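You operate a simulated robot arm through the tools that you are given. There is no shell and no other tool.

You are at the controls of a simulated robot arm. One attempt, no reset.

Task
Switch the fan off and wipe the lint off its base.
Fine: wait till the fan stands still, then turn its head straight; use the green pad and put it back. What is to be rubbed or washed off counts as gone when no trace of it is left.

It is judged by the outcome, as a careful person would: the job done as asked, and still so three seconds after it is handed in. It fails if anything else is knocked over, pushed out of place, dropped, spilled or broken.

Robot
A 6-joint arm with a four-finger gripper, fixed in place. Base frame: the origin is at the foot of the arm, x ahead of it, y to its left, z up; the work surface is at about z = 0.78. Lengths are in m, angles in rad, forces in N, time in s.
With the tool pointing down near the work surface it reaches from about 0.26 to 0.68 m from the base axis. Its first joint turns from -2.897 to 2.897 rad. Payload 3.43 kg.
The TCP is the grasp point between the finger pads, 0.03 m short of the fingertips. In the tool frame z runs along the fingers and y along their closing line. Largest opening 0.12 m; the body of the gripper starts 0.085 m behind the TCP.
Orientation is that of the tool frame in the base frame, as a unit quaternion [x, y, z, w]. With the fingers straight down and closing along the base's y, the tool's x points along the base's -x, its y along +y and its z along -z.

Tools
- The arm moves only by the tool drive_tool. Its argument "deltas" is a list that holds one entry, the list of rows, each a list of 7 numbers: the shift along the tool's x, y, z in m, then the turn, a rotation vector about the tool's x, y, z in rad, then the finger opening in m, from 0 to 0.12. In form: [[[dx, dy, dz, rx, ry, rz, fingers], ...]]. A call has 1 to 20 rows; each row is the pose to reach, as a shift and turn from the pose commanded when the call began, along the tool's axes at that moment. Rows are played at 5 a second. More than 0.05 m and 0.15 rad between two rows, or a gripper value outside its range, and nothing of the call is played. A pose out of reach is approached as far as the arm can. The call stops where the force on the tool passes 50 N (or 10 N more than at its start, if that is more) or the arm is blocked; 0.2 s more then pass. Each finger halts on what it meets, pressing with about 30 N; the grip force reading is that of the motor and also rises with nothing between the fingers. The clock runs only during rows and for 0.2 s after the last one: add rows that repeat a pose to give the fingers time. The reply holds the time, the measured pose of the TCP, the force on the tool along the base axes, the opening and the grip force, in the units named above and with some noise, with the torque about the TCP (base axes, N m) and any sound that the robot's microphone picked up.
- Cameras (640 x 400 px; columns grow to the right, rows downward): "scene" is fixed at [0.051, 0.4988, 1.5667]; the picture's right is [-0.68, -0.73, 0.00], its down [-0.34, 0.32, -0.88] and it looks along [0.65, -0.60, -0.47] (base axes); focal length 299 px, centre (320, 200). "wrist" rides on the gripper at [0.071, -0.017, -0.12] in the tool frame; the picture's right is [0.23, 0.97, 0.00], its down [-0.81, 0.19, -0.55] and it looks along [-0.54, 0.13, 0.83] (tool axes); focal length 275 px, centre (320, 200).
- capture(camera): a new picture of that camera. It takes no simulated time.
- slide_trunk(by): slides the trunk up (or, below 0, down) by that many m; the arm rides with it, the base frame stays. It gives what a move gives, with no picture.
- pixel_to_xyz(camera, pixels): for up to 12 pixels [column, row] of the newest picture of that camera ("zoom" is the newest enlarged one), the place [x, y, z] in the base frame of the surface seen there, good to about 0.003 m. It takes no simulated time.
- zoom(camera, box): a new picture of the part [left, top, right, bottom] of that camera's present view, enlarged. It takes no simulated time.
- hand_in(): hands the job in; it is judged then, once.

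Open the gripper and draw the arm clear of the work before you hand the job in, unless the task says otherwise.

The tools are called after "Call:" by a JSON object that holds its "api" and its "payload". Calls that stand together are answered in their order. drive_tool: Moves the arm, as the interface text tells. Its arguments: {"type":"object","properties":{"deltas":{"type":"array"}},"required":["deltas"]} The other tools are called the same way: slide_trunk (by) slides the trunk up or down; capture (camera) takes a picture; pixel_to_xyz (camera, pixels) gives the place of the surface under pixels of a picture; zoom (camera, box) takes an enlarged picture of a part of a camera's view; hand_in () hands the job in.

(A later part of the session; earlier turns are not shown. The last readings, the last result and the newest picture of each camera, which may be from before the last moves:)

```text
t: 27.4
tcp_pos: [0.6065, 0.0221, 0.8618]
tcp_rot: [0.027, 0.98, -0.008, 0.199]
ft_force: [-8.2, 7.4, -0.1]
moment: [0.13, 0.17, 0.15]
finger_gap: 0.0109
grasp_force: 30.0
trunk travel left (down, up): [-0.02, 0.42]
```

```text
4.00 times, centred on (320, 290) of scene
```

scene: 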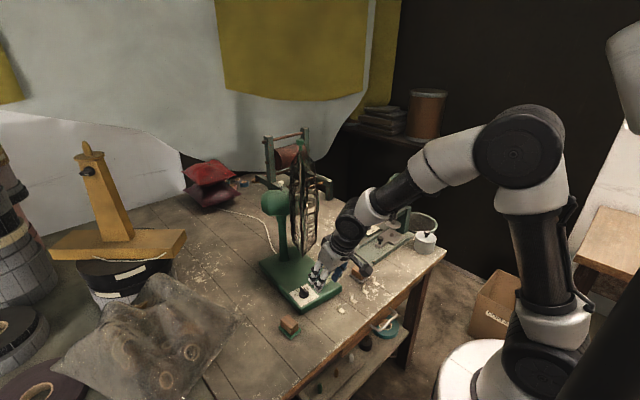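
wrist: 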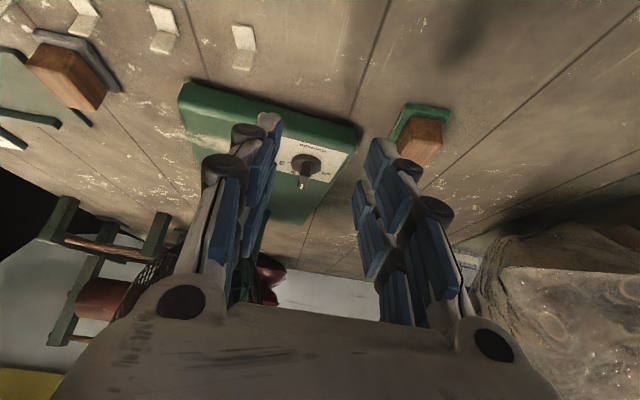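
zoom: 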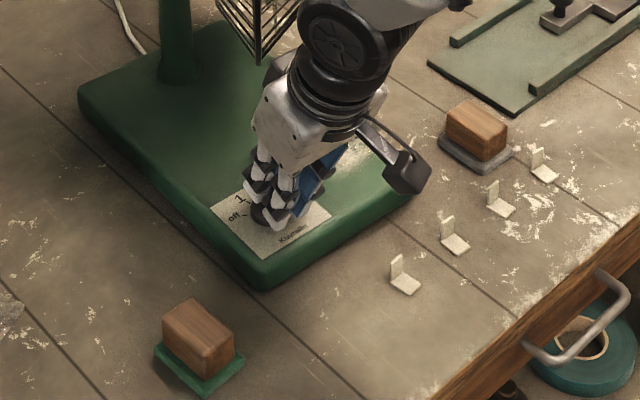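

The front corner is back at about (262,288), where it originally stood. I'll now turn the knob about its axis, first to +0.4 rad.

Call:
{"api": "drive_tool", "payload": {"deltas": [[[0.0012, 0.0011, -0.0005, 0, 0, 0, 0.0], [0.0011, 0, -0.0005, -0.0389, 0, -0.0921, 0.0], [0.001, -0.0012, -0.0004, -0.0779, 0, -0.1842, 0.0], [0.0006, -0.0022, -0.0003, -0.1168, 0, -0.2763, 0.0], [0.0003, -0.0034, -0.0001, -0.1558, 0, -0.3684, 0.0]]]}}

Call:
{"api": "zoom", "payload": {"camera": "scene", "box": [240, 240, 400, 340]}}

Call:
{"api": "zoom", "payload": {"camera": "wrist", "box": [220, 80, 420, 205]}}

```text
t: 28.6
tcp_pos: [0.6077, 0.0171, 0.862]
tcp_rot: [-0.167, 0.965, 0.032, 0.198]
ft_force: [5.2, -8.1, -0.4]
moment: [-0.2, 0.19, -0.2]
finger_gap: 0.0108
grasp_force: 30.4
trunk travel left (down, up): [-0.02, 0.42]
```

```text
4.00 times, centred on (320, 290) of scene
```

zoom: 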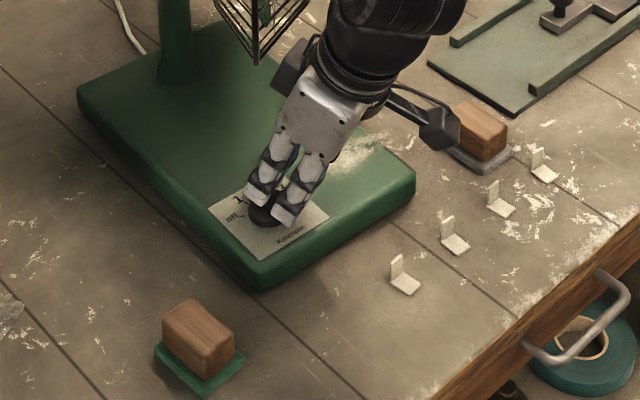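

```text
3.20 times, centred on (320, 142) of wrist
```

zoom: 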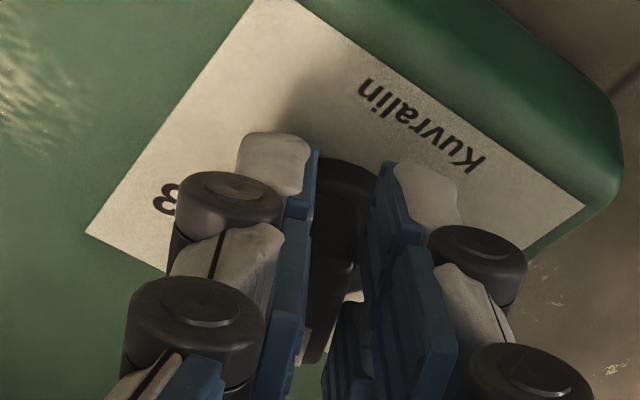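

The knob is turning and the base stays put. I'll continue the remaining 0.4 rad to "off", re-centred on the measured knob axis.

Call:
{"api": "drive_tool", "payload": {"deltas": [[[-0.0002, -0.002, 0.0001, -0.0389, 0, -0.0921, 0.0], [-0.0004, -0.0031, 0.0001, -0.0779, 0, -0.1842, 0.0], [-0.0007, -0.0042, 0.0003, -0.1168, 0, -0.2763, 0.0], [-0.0011, -0.0053, 0.0005, -0.1558, 0, -0.3684, 0.0], [-0.0012, -0.0055, 0.0005, -0.1636, 0, -0.3868, 0.0]]]}}

Call:
{"api": "zoom", "payload": {"camera": "scene", "box": [240, 240, 400, 340]}}

Call:
{"api": "zoom", "payload": {"camera": "wrist", "box": [220, 80, 420, 205]}}

```text
t: 29.8
tcp_pos: [0.612, 0.0129, 0.8627]
tcp_rot: [-0.365, 0.909, 0.073, 0.185]
ft_force: [11.9, -9.9, -0.1]
moment: [-0.11, -0.33, -0.29]
finger_gap: 0.0113
grasp_force: 29.7
trunk travel left (down, up): [-0.02, 0.42]
```

```text
4.00 times, centred on (320, 290) of scene
```

zoom: 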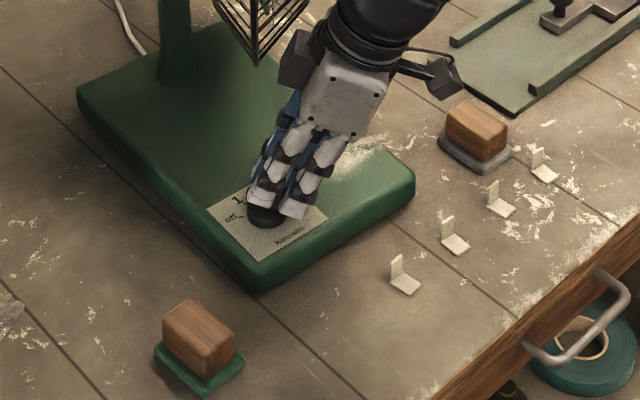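

```text
3.20 times, centred on (320, 142) of wrist
```

zoom: 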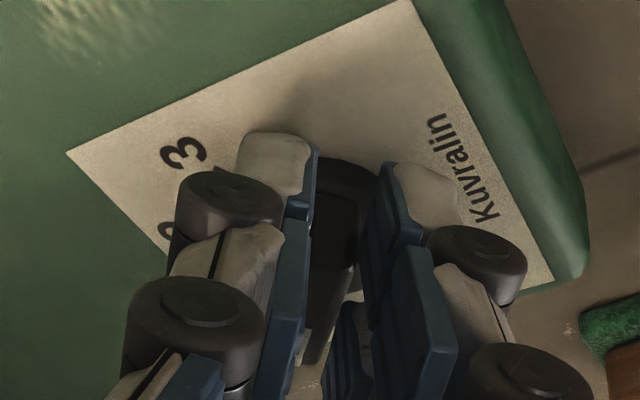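

The tool yaw now reads 0.76 rad, past the "off" tick angle, and the base hasn't moved. I'll release the knob, back off along the tool axis, and check the pointer.

Call:
{"api": "drive_tool", "payload": {"deltas": [[[0, -0.001, 0, 0, 0, 0, 0.02], [0, -0.001, 0, 0, 0, 0, 0.05], [0, -0.001, 0, 0, 0, 0, 0.05], [0, -0.001, -0.02, 0, 0, 0, 0.05], [0, -0.001, -0.05, 0, 0, 0, 0.05], [0, -0.001, -0.08, 0, 0, 0, 0.05]]]}}

Call:
{"api": "zoom", "payload": {"camera": "wrist", "box": [220, 40, 420, 165]}}

Call:
{"api": "zoom", "payload": {"camera": "scene", "box": [240, 240, 400, 340]}}

```text
t: 31.2
tcp_pos: [0.5861, -0.0089, 0.9347]
tcp_rot: [-0.366, 0.909, 0.073, 0.185]
ft_force: [0.0, 1.0, 0.9]
moment: [0.0, -0.02, -0.01]
finger_gap: 0.0497
grasp_force: 0.0
trunk travel left (down, up): [-0.02, 0.42]
```

```text
3.20 times, centred on (320, 102) of wrist
```

zoom: 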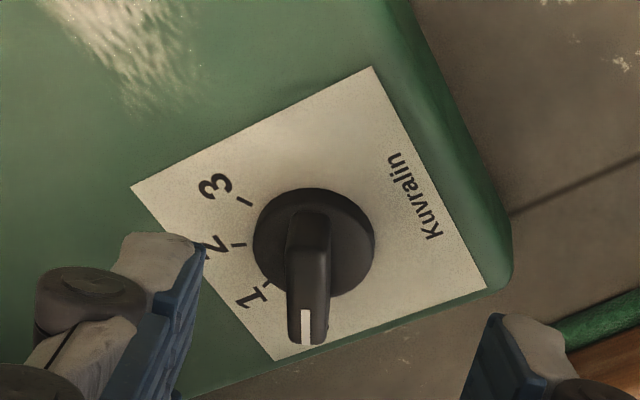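

```text
4.00 times, centred on (320, 290) of scene
```

zoom: 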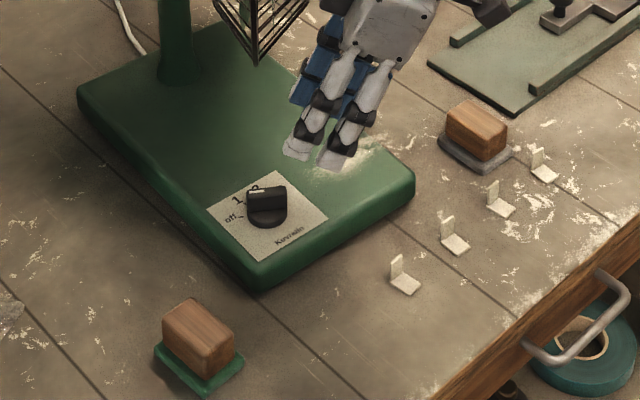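

The pointer seems to be over the "off" tick. I'll zoom in more to verify and measure the exact pointer angle.

Call:
{"api": "zoom", "payload": {"camera": "scene", "box": [290, 278, 330, 306]}}

Call:
{"api": "zoom", "payload": {"camera": "wrist", "box": [280, 85, 360, 150]}}

Call:
{"api": "pixel_to_xyz", "payload": {"camera": "zoom", "pixels": [[310, 390], [300, 215], [320, 80]]}}

```text
14.29 times, centred on (310, 292) of scene
```

zoom: 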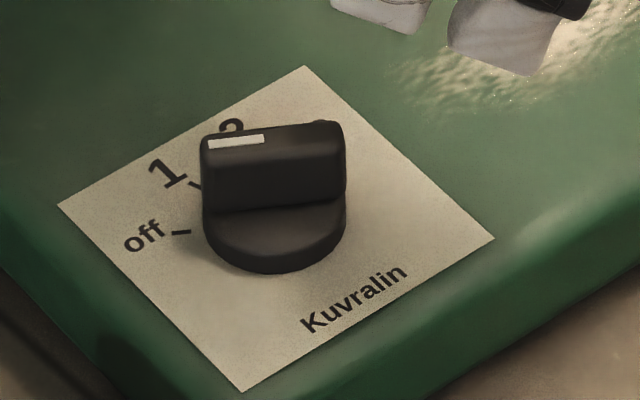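

```text
6.15 times, centred on (320, 118) of wrist
```

zoom: 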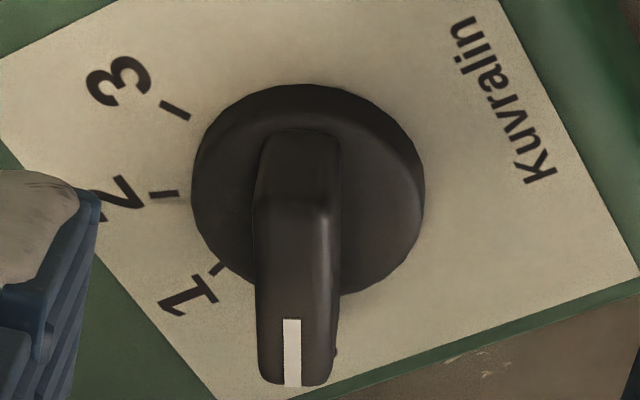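

```text
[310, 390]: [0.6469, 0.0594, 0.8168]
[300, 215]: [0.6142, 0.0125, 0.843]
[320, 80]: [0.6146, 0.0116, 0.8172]
```

The white pointer line is in line with the "off" tick, so the switch is off. I'll retreat further from the cage, give the fan time to coast down, and look at the blades.

Call:
{"api": "drive_tool", "payload": {"deltas": [[[0, 0, -0.04, 0, 0, 0, 0.05], [0, 0, -0.08, 0, 0, 0, 0.05], [0.02, 0, -0.12, 0.0389, 0, 0.0921, 0.05], [0.04, 0, -0.16, 0.0779, 0, 0.1842, 0.05], [0.06, 0, -0.16, 0.1168, 0, 0.2763, 0.05], [0.08, 0, -0.16, 0.1558, 0, 0.3684, 0.05], [0.08, 0, -0.16, 0.1947, 0, 0.4605, 0.05], [0.08, 0, -0.16, 0.2336, 0, 0.5526, 0.05], [0.08, 0, -0.16, 0.2726, 0, 0.6447, 0.05], [0.08, 0, -0.16, 0.2726, 0, 0.6447, 0.05]]]}}

Call:
{"api": "zoom", "payload": {"camera": "scene", "box": [240, 130, 360, 260]}}

Call:
{"api": "capture", "payload": {"camera": "wrist"}}

```text
t: 33.4
tcp_pos: [0.4902, -0.1029, 1.0516]
tcp_rot: [-0.031, 0.979, 0.005, 0.2]
ft_force: [1.5, -0.2, 0.0]
moment: [-0.04, 0.01, 0.0]
finger_gap: 0.0505
grasp_force: 0.1
trunk travel left (down, up): [-0.02, 0.42]
```

```text
3.08 times, centred on (300, 195) of scene
```

zoom: 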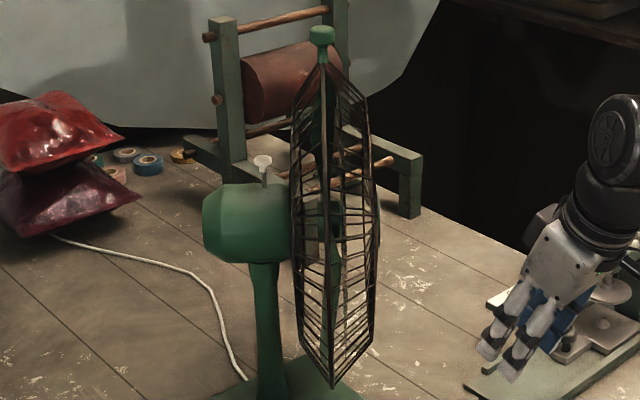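

```text
taken
```

wrist: 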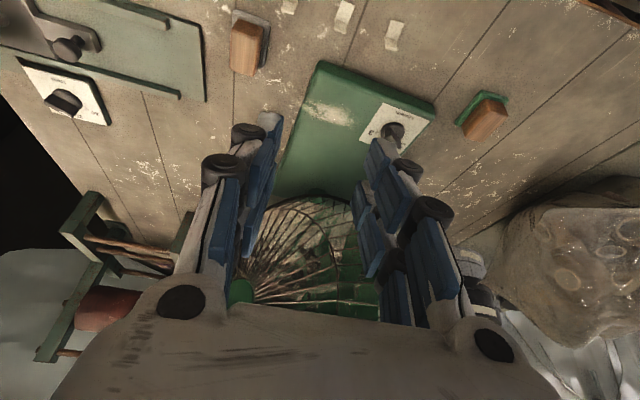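

The arm is clear. I'll zoom into the head to check whether the blades have stopped, and sample rim points for the yaw.

Call:
{"api": "zoom", "payload": {"camera": "scene", "box": [260, 135, 340, 195]}}

Call:
{"api": "zoom", "payload": {"camera": "scene", "box": [260, 190, 340, 260]}}

```text
6.67 times, centred on (300, 165) of scene
```

zoom: 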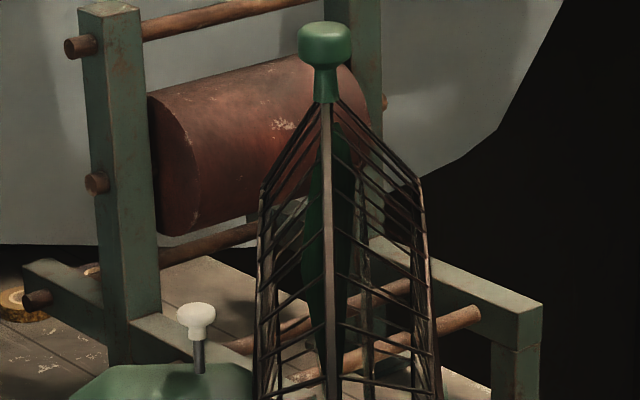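

```text
5.71 times, centred on (300, 225) of scene
```

zoom: 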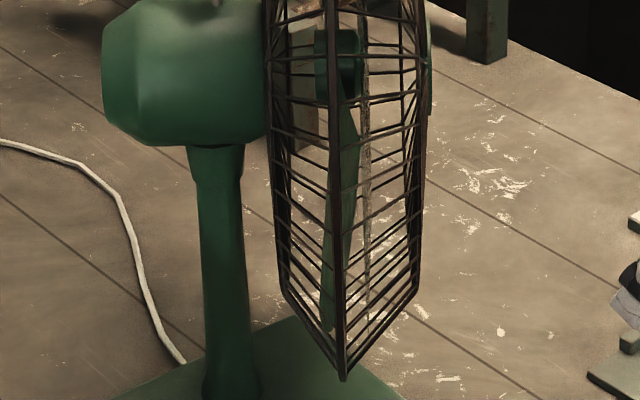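

The blades are now visible as distinct shapes. I'll sample the finial on top of the cage, the pole, and the cage rim to work out the pivot and the head yaw.

Call:
{"api": "zoom", "payload": {"camera": "scene", "box": [285, 130, 325, 160]}}

Call:
{"api": "pixel_to_xyz", "payload": {"camera": "zoom", "pixels": [[250, 140], [230, 130], [275, 130], [250, 110], [250, 165], [245, 200], [250, 240]]}}

Call:
{"api": "pixel_to_xyz", "payload": {"camera": "scene", "pixels": [[282, 222], [282, 235], [278, 222], [286, 222], [282, 248], [289, 180], [290, 185], [300, 195], [301, 165], [303, 240], [304, 250], [302, 180]]}}

```text
13.33 times, centred on (305, 145) of scene
```

zoom: 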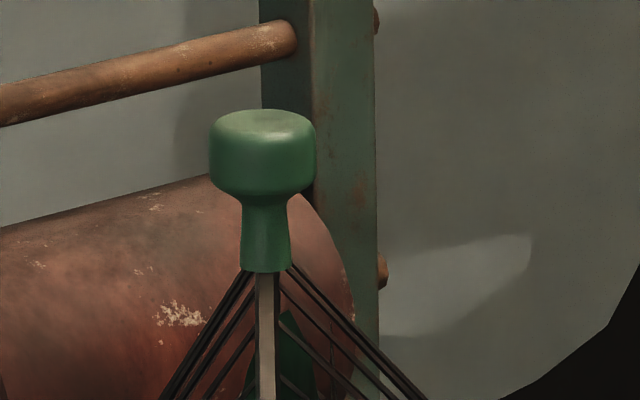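

```text
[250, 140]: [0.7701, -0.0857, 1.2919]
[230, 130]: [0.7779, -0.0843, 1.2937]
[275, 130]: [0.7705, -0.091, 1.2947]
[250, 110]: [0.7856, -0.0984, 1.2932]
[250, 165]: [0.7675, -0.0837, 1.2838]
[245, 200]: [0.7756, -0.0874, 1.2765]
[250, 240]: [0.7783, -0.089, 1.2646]
```

```text
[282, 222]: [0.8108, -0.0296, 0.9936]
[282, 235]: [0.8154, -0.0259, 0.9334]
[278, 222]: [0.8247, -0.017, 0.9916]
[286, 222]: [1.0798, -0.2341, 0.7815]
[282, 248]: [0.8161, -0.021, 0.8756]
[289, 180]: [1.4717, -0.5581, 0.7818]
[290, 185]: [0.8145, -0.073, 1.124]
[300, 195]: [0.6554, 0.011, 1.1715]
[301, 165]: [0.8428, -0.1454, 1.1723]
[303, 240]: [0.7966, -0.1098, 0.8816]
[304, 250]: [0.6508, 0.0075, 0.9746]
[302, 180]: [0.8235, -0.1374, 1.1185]
```

The finial centre is at about (0.778, −0.093), cap z 1.276–1.296, and the pole axis about (0.825, −0.039). The head faces about −130° and straight is about −185°. I'll raise the trunk 0.30 m so I can reach the finial, and compare the blades again.

Call:
{"api": "slide_trunk", "payload": {"by": 0.3}}

Call:
{"api": "zoom", "payload": {"camera": "scene", "box": [260, 190, 340, 260]}}

Call:
{"api": "zoom", "payload": {"camera": "scene", "box": [260, 135, 340, 195]}}

```text
t: 36.4
tcp_pos: [0.4897, -0.1027, 1.3516]
tcp_rot: [-0.032, 0.979, 0.006, 0.199]
ft_force: [0.5, 0.8, -0.6]
moment: [0.01, 0.04, 0.03]
finger_gap: 0.0502
grasp_force: 0.1
trunk travel left (down, up): [-0.32, 0.12]
```

```text
5.71 times, centred on (300, 225) of scene
```

zoom: 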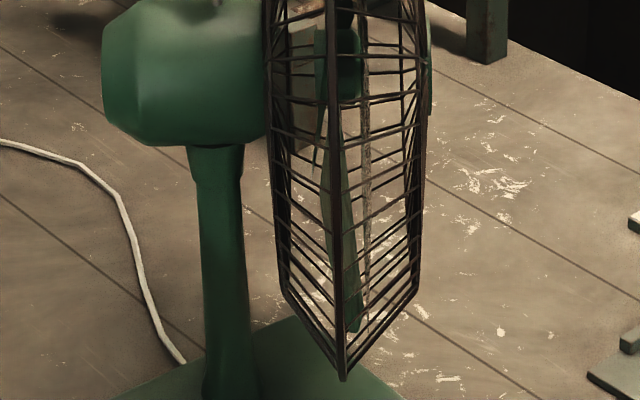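

```text
6.67 times, centred on (300, 165) of scene
```

zoom: 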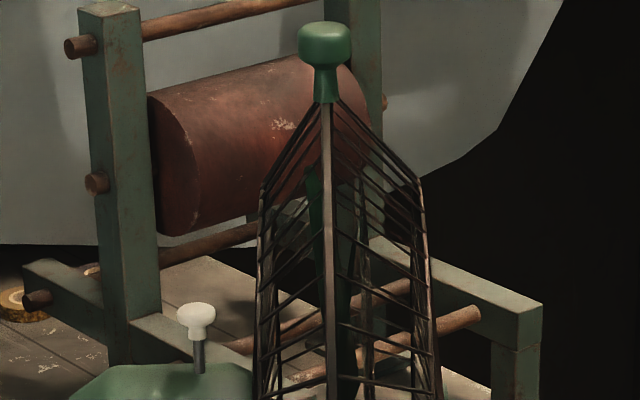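

The blade positions differ from the previous zoom, so the fan is still coasting. While waiting I'll move to a pre-grasp pose above and behind the finial, without touching anything.

Call:
{"api": "drive_tool", "payload": {"deltas": [[[-0.037, -0.0042, 0.0121, -0.0228, -0.0331, -0.0418, 0.06], [-0.0739, -0.0085, 0.0242, -0.0456, -0.0662, -0.0835, 0.06], [-0.1109, -0.0127, 0.0363, -0.0685, -0.0994, -0.1253, 0.06], [-0.1479, -0.0169, 0.0484, -0.0913, -0.1325, -0.1671, 0.06], [-0.1848, -0.0212, 0.0605, -0.1141, -0.1656, -0.2088, 0.06], [-0.2218, -0.0254, 0.0726, -0.1369, -0.1987, -0.2506, 0.06], [-0.2218, -0.0254, 0.0726, -0.1369, -0.1987, -0.2506, 0.06], [-0.2218, -0.0254, 0.0726, -0.1369, -0.1987, -0.2506, 0.06], [-0.2218, -0.0254, 0.0726, -0.1369, -0.1987, -0.2506, 0.06], [-0.2218, -0.0254, 0.0726, -0.1369, -0.1987, -0.2506, 0.06]]]}}

Call:
{"api": "capture", "payload": {"camera": "scene"}}

Call:
{"api": "capture", "payload": {"camera": "wrist"}}

Call:
{"api": "zoom", "payload": {"camera": "scene", "box": [260, 190, 340, 260]}}

```text
t: 38.6
tcp_pos: [0.7223, -0.113, 1.372]
tcp_rot: [-0.167, 0.941, 0.051, 0.291]
ft_force: [-0.1, 0.5, -0.2]
moment: [-0.03, 0.02, 0.01]
finger_gap: 0.0601
grasp_force: 0.1
trunk travel left (down, up): [-0.32, 0.12]
```

```text
taken
```

scene: 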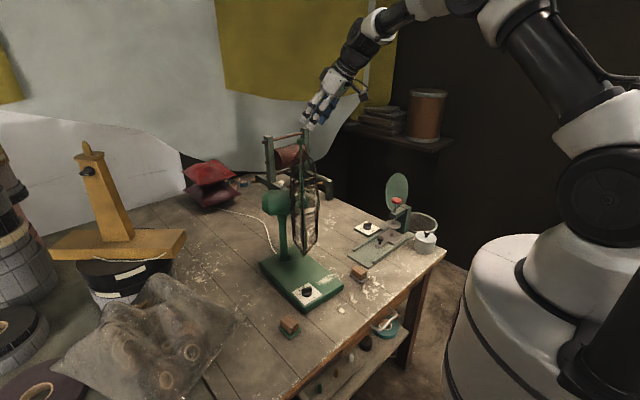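

```text
taken
```

wrist: 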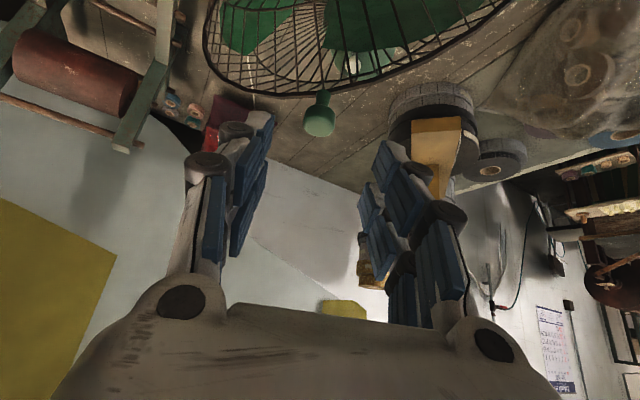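

```text
5.71 times, centred on (300, 225) of scene
```

zoom: 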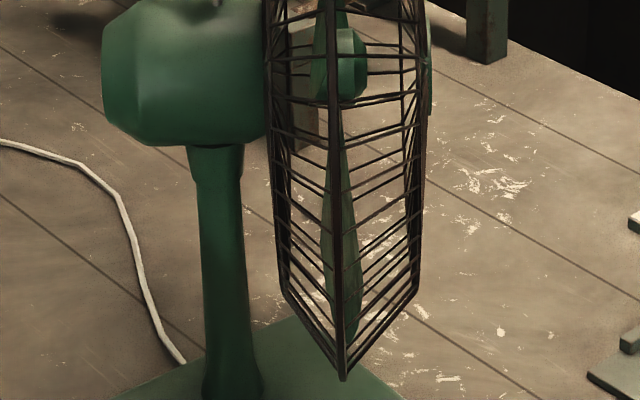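

Pre-grasp is reached, with the finial at (319,115) in the wrist view and blades visible through the cage. I'll hold here for a few seconds and watch the blades.

Call:
{"api": "drive_tool", "payload": {"deltas": [[[0, 0, 0, 0, 0, 0, 0.06], [0, 0, 0, 0, 0, 0, 0.06], [0, 0, 0, 0, 0, 0, 0.06], [0, 0, 0, 0, 0, 0, 0.06], [0, 0, 0, 0, 0, 0, 0.06], [0, 0, 0, 0, 0, 0, 0.06], [0, 0, 0, 0, 0, 0, 0.06], [0, 0, 0, 0, 0, 0, 0.06], [0, 0, 0, 0, 0, 0, 0.06], [0, 0, 0, 0, 0, 0, 0.06]]]}}

Call:
{"api": "zoom", "payload": {"camera": "wrist", "box": [180, 0, 530, 150]}}

Call:
{"api": "drive_tool", "payload": {"deltas": [[[0, 0, 0, 0, 0, 0, 0.06], [0, 0, 0, 0, 0, 0, 0.06]]]}}

Call:
{"api": "zoom", "payload": {"camera": "wrist", "box": [180, 0, 530, 150]}}

```text
t: 40.8
tcp_pos: [0.7228, -0.1124, 1.3716]
tcp_rot: [-0.167, 0.941, 0.05, 0.291]
ft_force: [0.7, -0.1, 0.7]
moment: [0.0, 0.0, -0.03]
finger_gap: 0.0599
grasp_force: 0.0
trunk travel left (down, up): [-0.32, 0.12]
```

```text
1.83 times, centred on (355, 75) of wrist
```

zoom: 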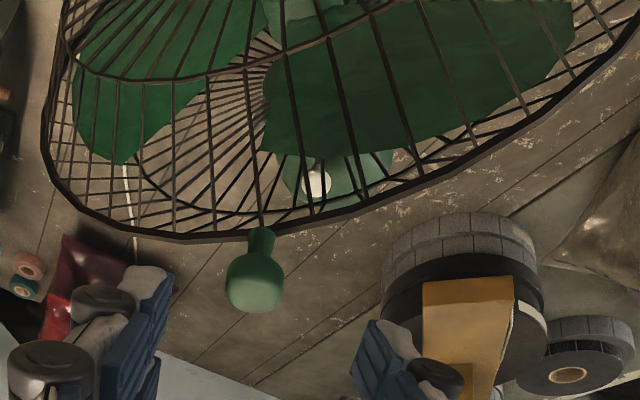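

```text
t: 41.4
tcp_pos: [0.7221, -0.1114, 1.3716]
tcp_rot: [-0.168, 0.94, 0.051, 0.292]
ft_force: [-0.4, -0.2, 0.4]
moment: [0.03, -0.02, 0.02]
finger_gap: 0.06
grasp_force: 0.2
trunk travel left (down, up): [-0.32, 0.12]
```

```text
1.83 times, centred on (355, 75) of wrist
```

zoom: 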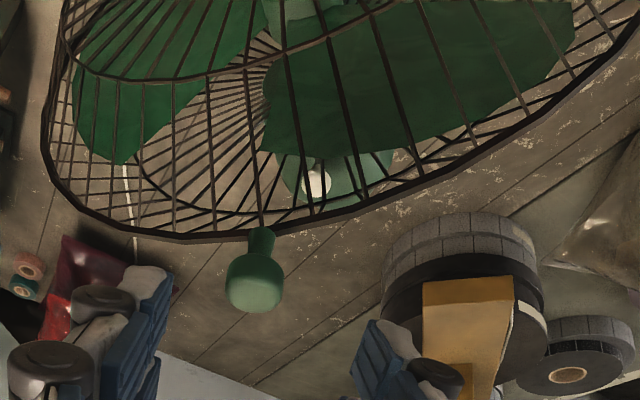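

The blades are in identical positions at t=40.8 and t=41.4, so the fan stands still. I'll confirm the finial position from this view and then advance.

Call:
{"api": "pixel_to_xyz", "payload": {"camera": "zoom", "pixels": [[254, 292], [230, 285], [280, 285], [254, 305], [254, 265], [262, 240], [316, 182]]}}

Call:
{"api": "drive_tool", "payload": {"deltas": [[[0, 0, 0.03, 0, 0, 0, 0.06], [0, 0, 0.05, 0, 0, 0, 0.06], [0, 0, 0.05, 0, 0, 0, 0.06]]]}}

Call:
{"api": "zoom", "payload": {"camera": "wrist", "box": [220, 60, 420, 200]}}

```text
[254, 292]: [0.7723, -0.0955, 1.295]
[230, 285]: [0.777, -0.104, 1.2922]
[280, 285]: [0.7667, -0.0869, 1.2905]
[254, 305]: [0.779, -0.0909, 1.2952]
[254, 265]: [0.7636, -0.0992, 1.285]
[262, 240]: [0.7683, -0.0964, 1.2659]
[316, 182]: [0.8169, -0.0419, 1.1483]
```

```text
t: 42.2
tcp_pos: [0.7504, -0.102, 1.3303]
tcp_rot: [-0.167, 0.94, 0.051, 0.293]
ft_force: [1.1, 0.9, 0.2]
moment: [0.0, -0.01, 0.0]
finger_gap: 0.06
grasp_force: 0.0
trunk travel left (down, up): [-0.32, 0.12]
```

```text
2.86 times, centred on (320, 130) of wrist
```

zoom: 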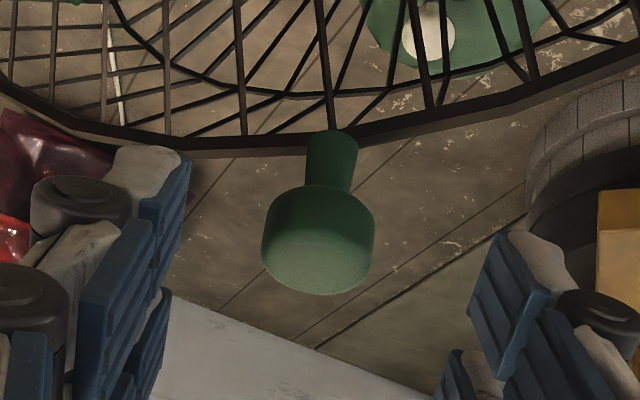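

The finial is centred between the fingers. I'll advance the last 4 cm and close on the cap gently.

Call:
{"api": "drive_tool", "payload": {"deltas": [[[0, 0, 0.02, 0, 0, 0, 0.06], [0, 0, 0.04, 0, 0, 0, 0.06], [0, 0, 0.04, 0, 0, 0, 0.045], [0, 0, 0.04, 0, 0, 0, 0.035], [0, 0, 0.04, 0, 0, 0, 0.03]]]}}

Call:
{"api": "zoom", "payload": {"camera": "wrist", "box": [220, 60, 420, 200]}}

```text
t: 43.4
tcp_pos: [0.7707, -0.0948, 1.2974]
tcp_rot: [-0.167, 0.94, 0.05, 0.292]
ft_force: [0.3, -0.5, -0.1]
moment: [-0.01, 0.01, 0.01]
finger_gap: 0.0301
grasp_force: 0.1
trunk travel left (down, up): [-0.32, 0.12]
```

```text
2.86 times, centred on (320, 130) of wrist
```

zoom: 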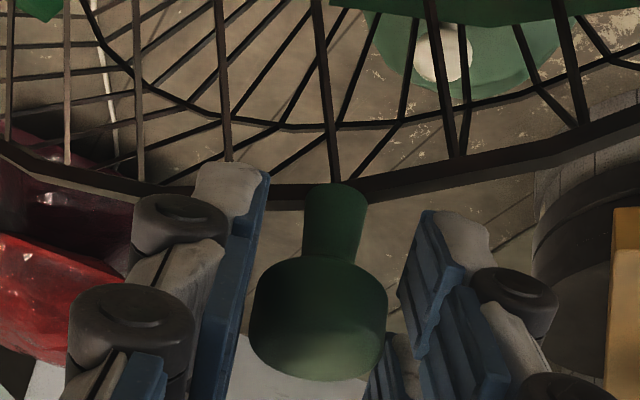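

The cap is about 1 mm to the left of centre. I'll shift slightly and close to grip.

Call:
{"api": "drive_tool", "payload": {"deltas": [[[0, -0.001, 0, 0, 0, 0, 0.028], [0, -0.001, 0, 0, 0, 0, 0.026], [0, -0.001, 0, 0, 0, 0, 0.024]]]}}

Call:
{"api": "zoom", "payload": {"camera": "wrist", "box": [220, 60, 420, 200]}}

```text
t: 44.2
tcp_pos: [0.7724, -0.0956, 1.2974]
tcp_rot: [-0.167, 0.94, 0.05, 0.292]
ft_force: [-0.2, 0.8, 0.1]
moment: [0.02, 0.15, -0.02]
finger_gap: 0.025
grasp_force: 20.2
trunk travel left (down, up): [-0.32, 0.12]
```

```text
2.86 times, centred on (320, 130) of wrist
```

zoom: 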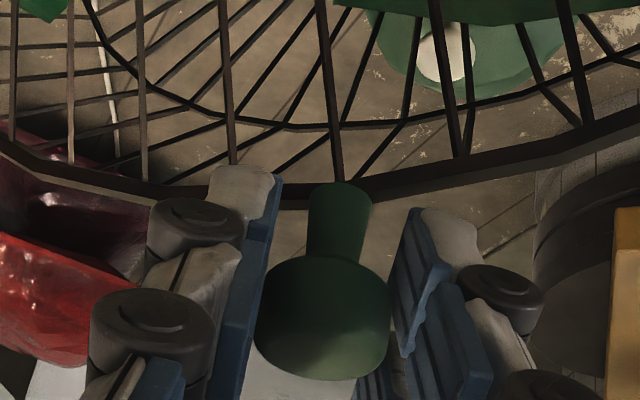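

Firmly gripped (gap 0.025 m, about 20 N) with no side load. I'll turn the head clockwise about the pole axis by 0.2 rad first and check the forces.

Call:
{"api": "drive_tool", "payload": {"deltas": [[[0.00137, 0.00352, -0.00094, 0.0282, 0, 0.0413, 0.023], [0.0026, 0.00712, -0.00178, 0.0565, 0, 0.0825, 0.023], [0.00368, 0.01081, -0.00251, 0.0847, 0, 0.1238, 0.023], [0.0046, 0.01453, -0.00315, 0.1129, 0, 0.1651, 0.023]]]}}

Call:
{"api": "capture", "payload": {"camera": "scene"}}

Call:
{"api": "zoom", "payload": {"camera": "scene", "box": [240, 240, 400, 340]}}

```text
t: 45.2
tcp_pos: [0.7611, -0.0846, 1.2972]
tcp_rot: [-0.071, 0.952, 0.02, 0.296]
ft_force: [-1.7, -1.0, 2.7]
moment: [-0.22, 0.68, 0.06]
finger_gap: 0.0247
grasp_force: 29.6
trunk travel left (down, up): [-0.32, 0.12]
```

```text
taken
```

scene: 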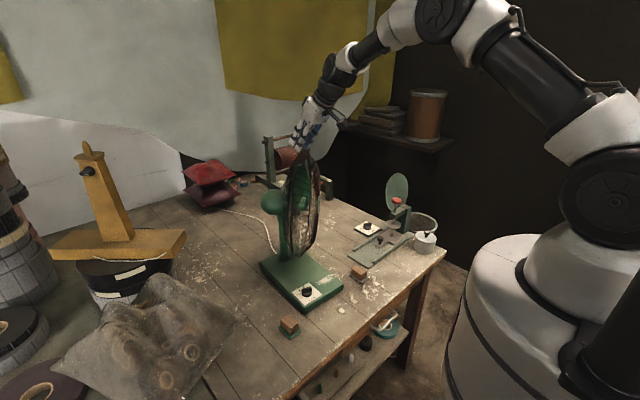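

```text
4.00 times, centred on (320, 290) of scene
```

zoom: 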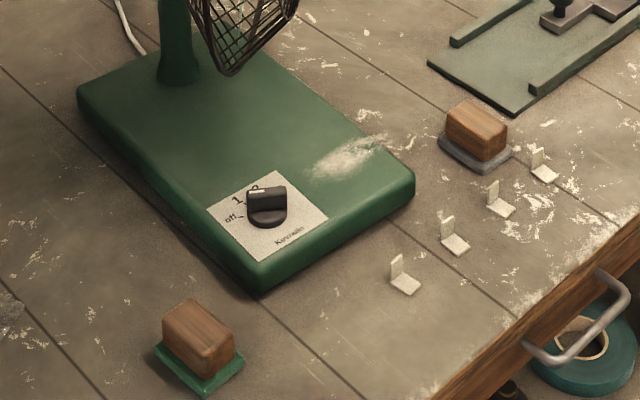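

The head turned easily (forces under 3 N) and the base didn't move. I'll continue by another 0.6 rad.

Call:
{"api": "drive_tool", "payload": {"deltas": [[[0.0026, 0.00713, -0.00178, 0.0565, 0, 0.0825, 0.023], [0.0046, 0.01454, -0.00315, 0.1129, 0, 0.1651, 0.023], [0.00598, 0.02215, -0.00409, 0.1694, 0, 0.2476, 0.023], [0.00673, 0.02989, -0.0046, 0.2258, 0, 0.3301, 0.023], [0.00683, 0.03768, -0.00467, 0.2823, 0, 0.4127, 0.023], [0.0063, 0.04544, -0.00431, 0.3388, 0, 0.4952, 0.023], [0.0063, 0.04544, -0.00431, 0.3388, 0, 0.4952, 0.023]]]}}

Call:
{"api": "capture", "payload": {"camera": "scene"}}

Call:
{"api": "capture", "payload": {"camera": "wrist"}}

```text
t: 46.8
tcp_pos: [0.7446, -0.0406, 1.2974]
tcp_rot: [0.214, 0.93, -0.068, 0.29]
ft_force: [-8.4, 0.0, 5.9]
moment: [0.18, 0.76, -0.03]
finger_gap: 0.0248
grasp_force: 30.4
trunk travel left (down, up): [-0.32, 0.12]
```

```text
taken
```

scene: 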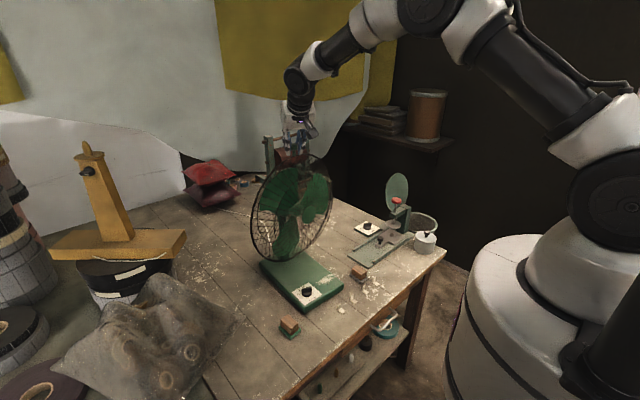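

```text
taken
```

wrist: 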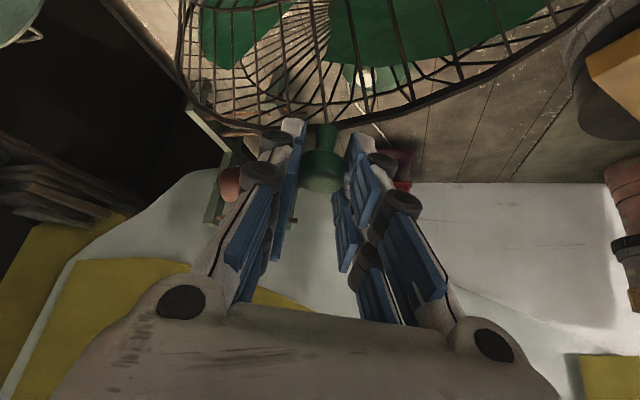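

The head is nearly front-facing now. The −8 N in x suggests a slight radial mismatch, which I'll relieve on the next step. I'll measure the rim's left and right extremes and the base's left edge to get the remaining angle.

Call:
{"api": "zoom", "payload": {"camera": "scene", "box": [235, 140, 355, 270]}}

```text
3.08 times, centred on (295, 205) of scene
```

zoom: 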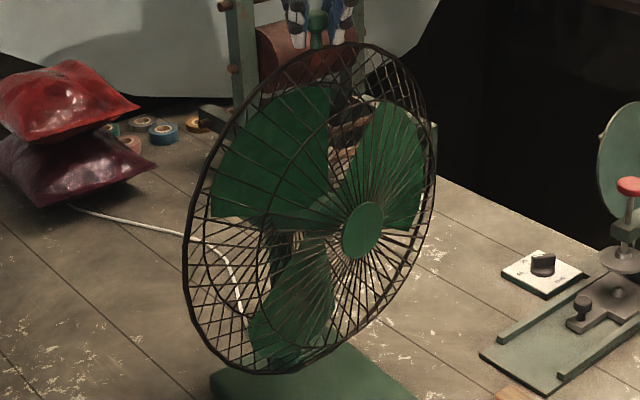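

I'll sample rim points around the ring plus the hub badge.

Call:
{"api": "pixel_to_xyz", "payload": {"camera": "zoom", "pixels": [[184, 243], [189, 205], [193, 290], [266, 374], [225, 355], [436, 165], [434, 200], [424, 110], [362, 228], [347, 238], [378, 220], [320, 28]]}}

Call:
{"api": "pixel_to_xyz", "payload": {"camera": "scene", "pixels": [[266, 267], [275, 277], [285, 288], [295, 299], [301, 307], [315, 301], [325, 295], [335, 289]]}}

```text
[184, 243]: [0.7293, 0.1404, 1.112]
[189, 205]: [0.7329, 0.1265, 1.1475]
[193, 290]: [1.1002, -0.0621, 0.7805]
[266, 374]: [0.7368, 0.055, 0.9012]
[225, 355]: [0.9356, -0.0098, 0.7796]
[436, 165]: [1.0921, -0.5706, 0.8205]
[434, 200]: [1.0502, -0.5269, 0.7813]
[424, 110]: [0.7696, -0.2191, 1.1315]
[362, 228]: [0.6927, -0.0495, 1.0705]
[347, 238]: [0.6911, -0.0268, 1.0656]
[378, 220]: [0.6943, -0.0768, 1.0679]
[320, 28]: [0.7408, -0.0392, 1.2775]
```

```text
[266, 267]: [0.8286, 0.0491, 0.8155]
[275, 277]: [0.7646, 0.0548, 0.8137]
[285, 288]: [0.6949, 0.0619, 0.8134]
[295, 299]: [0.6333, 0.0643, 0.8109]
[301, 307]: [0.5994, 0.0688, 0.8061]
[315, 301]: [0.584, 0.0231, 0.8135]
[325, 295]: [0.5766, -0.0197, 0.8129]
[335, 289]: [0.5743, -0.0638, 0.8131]
```

Rim points give a facing of about 186.4°, against the base axis at 174.9° (fitted from the base edges), so about −0.19 rad remains. I'll turn that amount with a small offset to relieve the −x and upward load.

Call:
{"api": "drive_tool", "payload": {"deltas": [[[0.0018, 0.0031, -0.0019, 0.0282, 0, 0.0413, 0.023], [0.003, 0.0067, -0.0028, 0.0565, 0, 0.0825, 0.023], [0.0041, 0.0104, -0.0035, 0.0847, 0, 0.1238, 0.023], [0.0048, 0.0134, -0.004, 0.1073, 0, 0.1568, 0.023], [0.0048, 0.0134, -0.004, 0.1073, 0, 0.1568, 0.023]]]}}

Call:
{"api": "zoom", "payload": {"camera": "scene", "box": [235, 140, 355, 270]}}

```text
t: 48.0
tcp_pos: [0.7449, -0.025, 1.2981]
tcp_rot: [0.3, 0.907, -0.094, 0.281]
ft_force: [-6.8, 0.2, -0.6]
moment: [0.15, 0.33, 0.0]
finger_gap: 0.0246
grasp_force: 30.0
trunk travel left (down, up): [-0.32, 0.12]
```

```text
3.08 times, centred on (295, 205) of scene
```

zoom: 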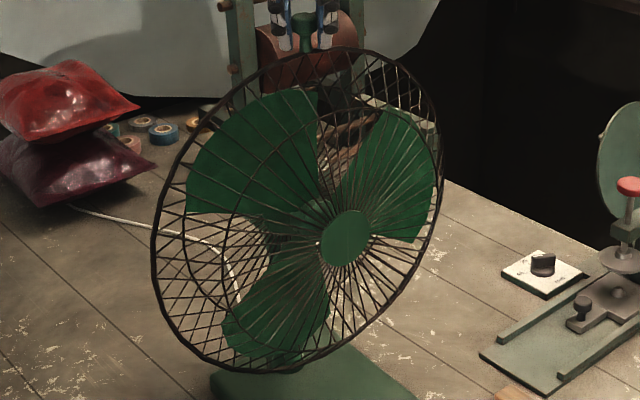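

I'll measure the rim again with several points on either side.

Call:
{"api": "pixel_to_xyz", "payload": {"camera": "zoom", "pixels": [[153, 240], [154, 262], [157, 215], [160, 290], [443, 150], [442, 165], [440, 190], [437, 115], [343, 238], [328, 243], [365, 232], [290, 369]]}}

Call:
{"api": "zoom", "payload": {"camera": "scene", "box": [310, 160, 350, 240]}}

```text
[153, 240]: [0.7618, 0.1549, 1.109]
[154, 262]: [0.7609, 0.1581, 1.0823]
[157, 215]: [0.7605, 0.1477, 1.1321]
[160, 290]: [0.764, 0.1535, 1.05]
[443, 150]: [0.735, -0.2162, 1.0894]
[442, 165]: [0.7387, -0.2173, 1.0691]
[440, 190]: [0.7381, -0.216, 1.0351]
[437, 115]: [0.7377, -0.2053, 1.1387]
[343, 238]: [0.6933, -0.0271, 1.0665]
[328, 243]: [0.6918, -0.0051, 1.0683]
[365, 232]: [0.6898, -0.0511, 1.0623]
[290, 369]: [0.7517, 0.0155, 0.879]
```

```text
5.00 times, centred on (330, 200) of scene
```

zoom: 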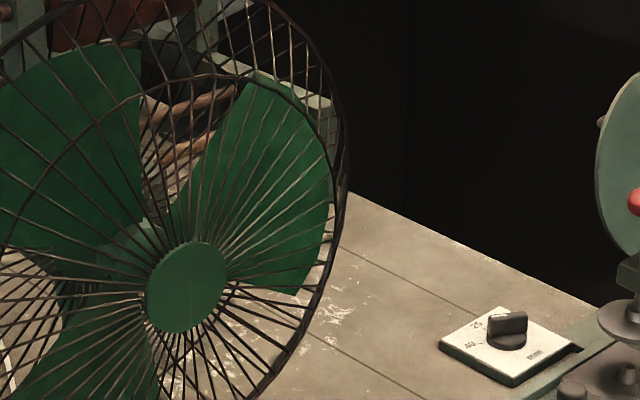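

The rim now gives a facing of 176.2° against a base axis of about 174.8°, nearly straight. A final nudge of −0.02 rad with slight x relief, then I release the finial and back off along the tool axis.

Call:
{"api": "drive_tool", "payload": {"deltas": [[[0.0006, 0.0004, -0.0005, 0.0056, 0, 0.0083, 0.023], [0.0012, 0.0008, -0.0009, 0.0113, 0, 0.0165, 0.023], [0.0012, 0.0008, -0.0009, 0.0113, 0, 0.0165, 0.023], [0.0012, 0.0008, -0.0009, 0.0113, 0, 0.0165, 0.027], [0.0012, 0.0008, -0.0009, 0.0113, 0, 0.0165, 0.04], [0.0012, 0.0008, -0.0009, 0.0113, 0, 0.0165, 0.06], [0.0012, 0.0008, -0.0009, 0.0113, 0, 0.0165, 0.06], [0.0012, 0.0008, -0.0209, 0.0113, 0, 0.0165, 0.06], [0.0012, 0.0008, -0.0509, 0.0113, 0, 0.0165, 0.06], [0.0012, 0.0008, -0.0909, 0.0113, 0, 0.0165, 0.06]]]}}

Call:
{"api": "capture", "payload": {"camera": "wrist"}}

Call:
{"api": "zoom", "payload": {"camera": "scene", "box": [235, 140, 355, 270]}}

Call:
{"api": "pixel_to_xyz", "payload": {"camera": "zoom", "pixels": [[153, 240], [154, 262], [157, 215], [160, 290], [443, 150], [442, 165], [440, 190], [437, 115], [343, 238], [328, 243], [365, 232]]}}

```text
t: 50.2
tcp_pos: [0.7044, 0.0073, 1.3724]
tcp_rot: [0.309, 0.904, -0.096, 0.281]
ft_force: [-0.4, 0.3, -0.7]
moment: [-0.02, -0.05, -0.01]
finger_gap: 0.0598
grasp_force: 0.0
trunk travel left (down, up): [-0.32, 0.12]
```

```text
taken
```

wrist: 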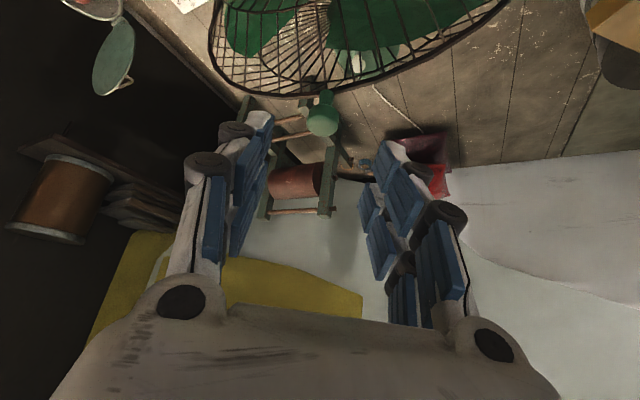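

```text
3.08 times, centred on (295, 205) of scene
```

zoom: 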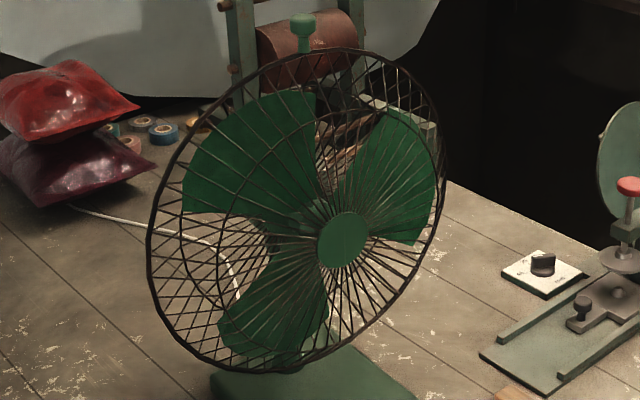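

```text
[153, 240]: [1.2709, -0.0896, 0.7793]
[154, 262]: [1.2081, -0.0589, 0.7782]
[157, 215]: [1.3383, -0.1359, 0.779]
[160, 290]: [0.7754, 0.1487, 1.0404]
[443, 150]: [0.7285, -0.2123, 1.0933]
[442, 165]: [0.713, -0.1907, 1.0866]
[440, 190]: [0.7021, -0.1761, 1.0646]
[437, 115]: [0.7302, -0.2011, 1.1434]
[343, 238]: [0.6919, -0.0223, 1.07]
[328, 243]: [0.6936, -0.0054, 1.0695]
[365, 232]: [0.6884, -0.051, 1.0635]
```

Released cleanly. The rim shifted slightly, so I'll re-measure at its new pixels: left (148,240), right (445,150).

Call:
{"api": "pixel_to_xyz", "payload": {"camera": "zoom", "pixels": [[148, 240], [149, 262], [151, 215], [155, 290], [445, 150], [445, 165], [443, 185], [439, 115], [147, 250], [444, 140], [442, 195], [153, 210]]}}

Call:
{"api": "zoom", "payload": {"camera": "scene", "box": [240, 240, 400, 340]}}

```text
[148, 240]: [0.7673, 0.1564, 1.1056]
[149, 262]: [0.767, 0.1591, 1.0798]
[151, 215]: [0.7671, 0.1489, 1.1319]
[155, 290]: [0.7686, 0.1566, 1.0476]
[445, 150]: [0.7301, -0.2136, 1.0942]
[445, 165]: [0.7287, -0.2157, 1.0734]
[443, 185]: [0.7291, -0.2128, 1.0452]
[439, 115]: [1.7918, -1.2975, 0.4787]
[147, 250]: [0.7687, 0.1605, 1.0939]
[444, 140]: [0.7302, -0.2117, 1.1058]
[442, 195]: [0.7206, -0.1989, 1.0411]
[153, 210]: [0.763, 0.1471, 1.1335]
```

```text
4.00 times, centred on (320, 290) of scene
```

zoom: 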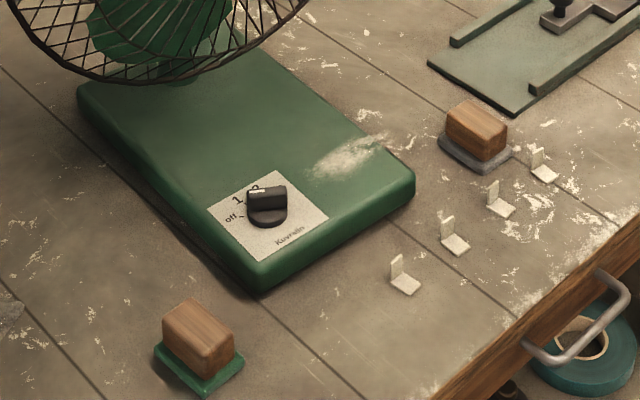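

The facing is now about 174.1° against a base axis of about 174.8°, so the head is straight and the base is in place. Next is the green pad: I'll swing back to about (0.50, 0.12, 1.35) with a 0.3 rad tilt, then lower the trunk.

Call:
{"api": "drive_tool", "payload": {"deltas": [[[0.029, -0.0052, -0.016, -0.0412, 0.0413, -0.0852, 0.06], [0.058, -0.0104, -0.0319, -0.0823, 0.0826, -0.1704, 0.06], [0.087, -0.0156, -0.0479, -0.1235, 0.1239, -0.2556, 0.06], [0.1159, -0.0207, -0.0638, -0.1646, 0.1651, -0.3409, 0.07], [0.1449, -0.0259, -0.0798, -0.2058, 0.2064, -0.4261, 0.08], [0.1739, -0.0311, -0.0957, -0.2469, 0.2477, -0.5113, 0.08], [0.2029, -0.0363, -0.1117, -0.2881, 0.289, -0.5965, 0.08], [0.2029, -0.0363, -0.1117, -0.2881, 0.289, -0.5965, 0.08]]]}}

Call:
{"api": "slide_trunk", "payload": {"by": -0.3}}

Call:
{"api": "capture", "payload": {"camera": "wrist"}}

Call:
{"api": "capture", "payload": {"camera": "scene"}}

```text
t: 52.0
tcp_pos: [0.5014, 0.1187, 1.3493]
tcp_rot: [0.0, 0.989, -0.001, 0.15]
ft_force: [0.4, 1.0, -0.5]
moment: [0.01, 0.0, 0.0]
finger_gap: 0.08
grasp_force: 0.1
trunk travel left (down, up): [-0.32, 0.12]
```

```text
t: 55.0
tcp_pos: [0.5018, 0.1177, 1.0492]
tcp_rot: [-0.001, 0.989, -0.001, 0.151]
ft_force: [-0.5, -0.6, 0.3]
moment: [0.0, 0.02, -0.01]
finger_gap: 0.0799
grasp_force: 0.1
trunk travel left (down, up): [-0.02, 0.42]
```

```text
taken
```

wrist: 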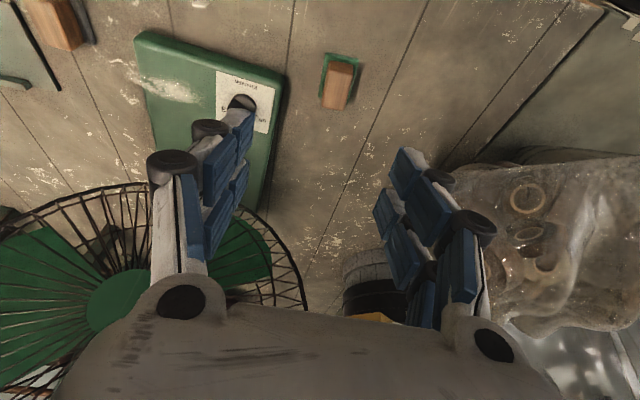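

```text
taken
```

scene: 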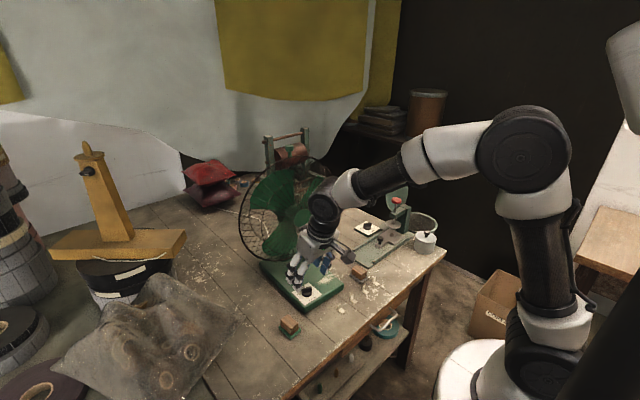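

The green pad with its wooden handle is at (338,83) in the wrist view. I'll zoom and measure the handle's corners.

Call:
{"api": "zoom", "payload": {"camera": "wrist", "box": [300, 40, 380, 120]}}

Call:
{"api": "zoom", "payload": {"camera": "scene", "box": [270, 310, 310, 345]}}

```text
5.00 times, centred on (340, 80) of wrist
```

zoom: 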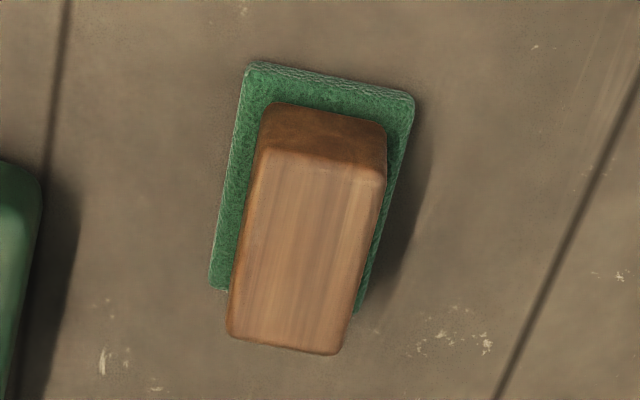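

```text
11.43 times, centred on (290, 328) of scene
```

zoom: 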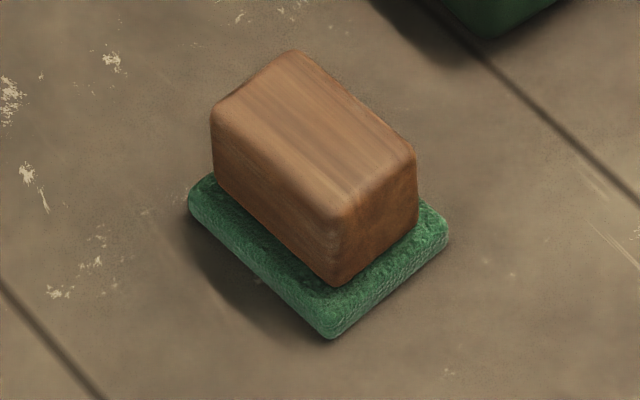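

Call:
{"api": "pixel_to_xyz", "payload": {"camera": "zoom", "pixels": [[290, 55], [412, 155], [340, 215], [215, 110], [340, 280], [195, 190], [330, 325], [445, 235], [310, 130], [215, 170], [413, 215], [380, 220]]}}

Call:
{"api": "pixel_to_xyz", "payload": {"camera": "wrist", "pixels": [[342, 90], [330, 70], [352, 76], [323, 105], [342, 109], [326, 54], [356, 59], [319, 97], [346, 101]]}}

```text
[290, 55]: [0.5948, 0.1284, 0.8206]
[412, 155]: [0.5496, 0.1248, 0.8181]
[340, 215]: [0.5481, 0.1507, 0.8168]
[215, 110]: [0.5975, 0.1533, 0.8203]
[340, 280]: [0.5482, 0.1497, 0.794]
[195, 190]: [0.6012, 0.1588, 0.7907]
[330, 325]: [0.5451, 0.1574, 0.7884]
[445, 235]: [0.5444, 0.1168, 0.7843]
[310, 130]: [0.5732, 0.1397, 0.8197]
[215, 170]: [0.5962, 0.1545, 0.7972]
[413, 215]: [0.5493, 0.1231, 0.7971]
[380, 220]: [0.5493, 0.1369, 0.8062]
```

```text
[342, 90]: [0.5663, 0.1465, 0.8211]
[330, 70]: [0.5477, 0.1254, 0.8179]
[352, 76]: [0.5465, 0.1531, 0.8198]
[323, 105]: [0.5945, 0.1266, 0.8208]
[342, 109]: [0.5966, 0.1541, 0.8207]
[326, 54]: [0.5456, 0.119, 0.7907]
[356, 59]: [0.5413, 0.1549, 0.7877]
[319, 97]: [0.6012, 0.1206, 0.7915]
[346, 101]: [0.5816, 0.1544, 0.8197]
```

The handle is about 49×29 mm, centred at (0.572, 0.139), top z 0.820, yaw about 0.04; the pad lies at z 0.78–0.792. I'll measure the lint extent too.

Call:
{"api": "zoom", "payload": {"camera": "scene", "box": [305, 265, 350, 295]}}

Call:
{"api": "zoom", "payload": {"camera": "wrist", "box": [130, 50, 230, 130]}}

Call:
{"api": "pixel_to_xyz", "payload": {"camera": "zoom", "pixels": [[150, 150], [220, 180], [280, 200], [340, 220], [380, 240], [250, 230], [300, 260], [350, 270], [200, 140], [120, 130]]}}

```text
13.33 times, centred on (328, 280) of scene
```

zoom: 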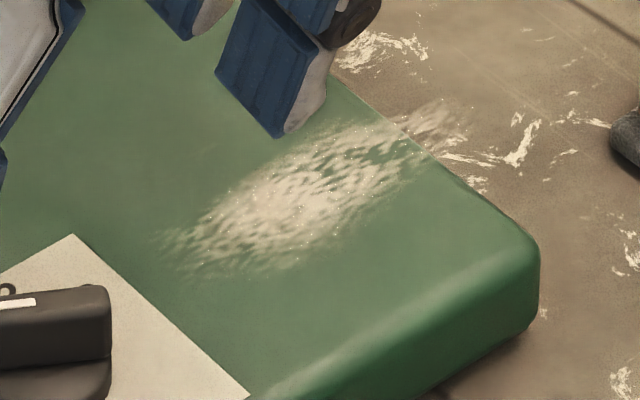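

```text
5.00 times, centred on (180, 90) of wrist
```

zoom: 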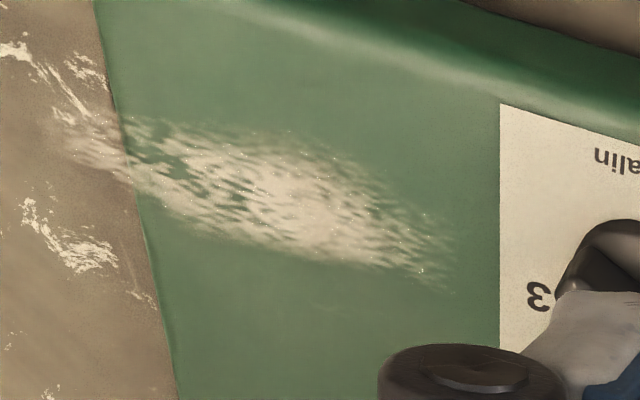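

```text
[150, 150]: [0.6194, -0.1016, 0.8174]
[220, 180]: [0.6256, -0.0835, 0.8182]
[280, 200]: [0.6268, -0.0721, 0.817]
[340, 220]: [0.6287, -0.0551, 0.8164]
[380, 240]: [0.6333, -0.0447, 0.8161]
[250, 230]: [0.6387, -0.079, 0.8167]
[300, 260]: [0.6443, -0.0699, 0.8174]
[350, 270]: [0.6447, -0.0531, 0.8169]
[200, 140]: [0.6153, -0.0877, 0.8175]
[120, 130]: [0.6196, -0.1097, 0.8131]
```

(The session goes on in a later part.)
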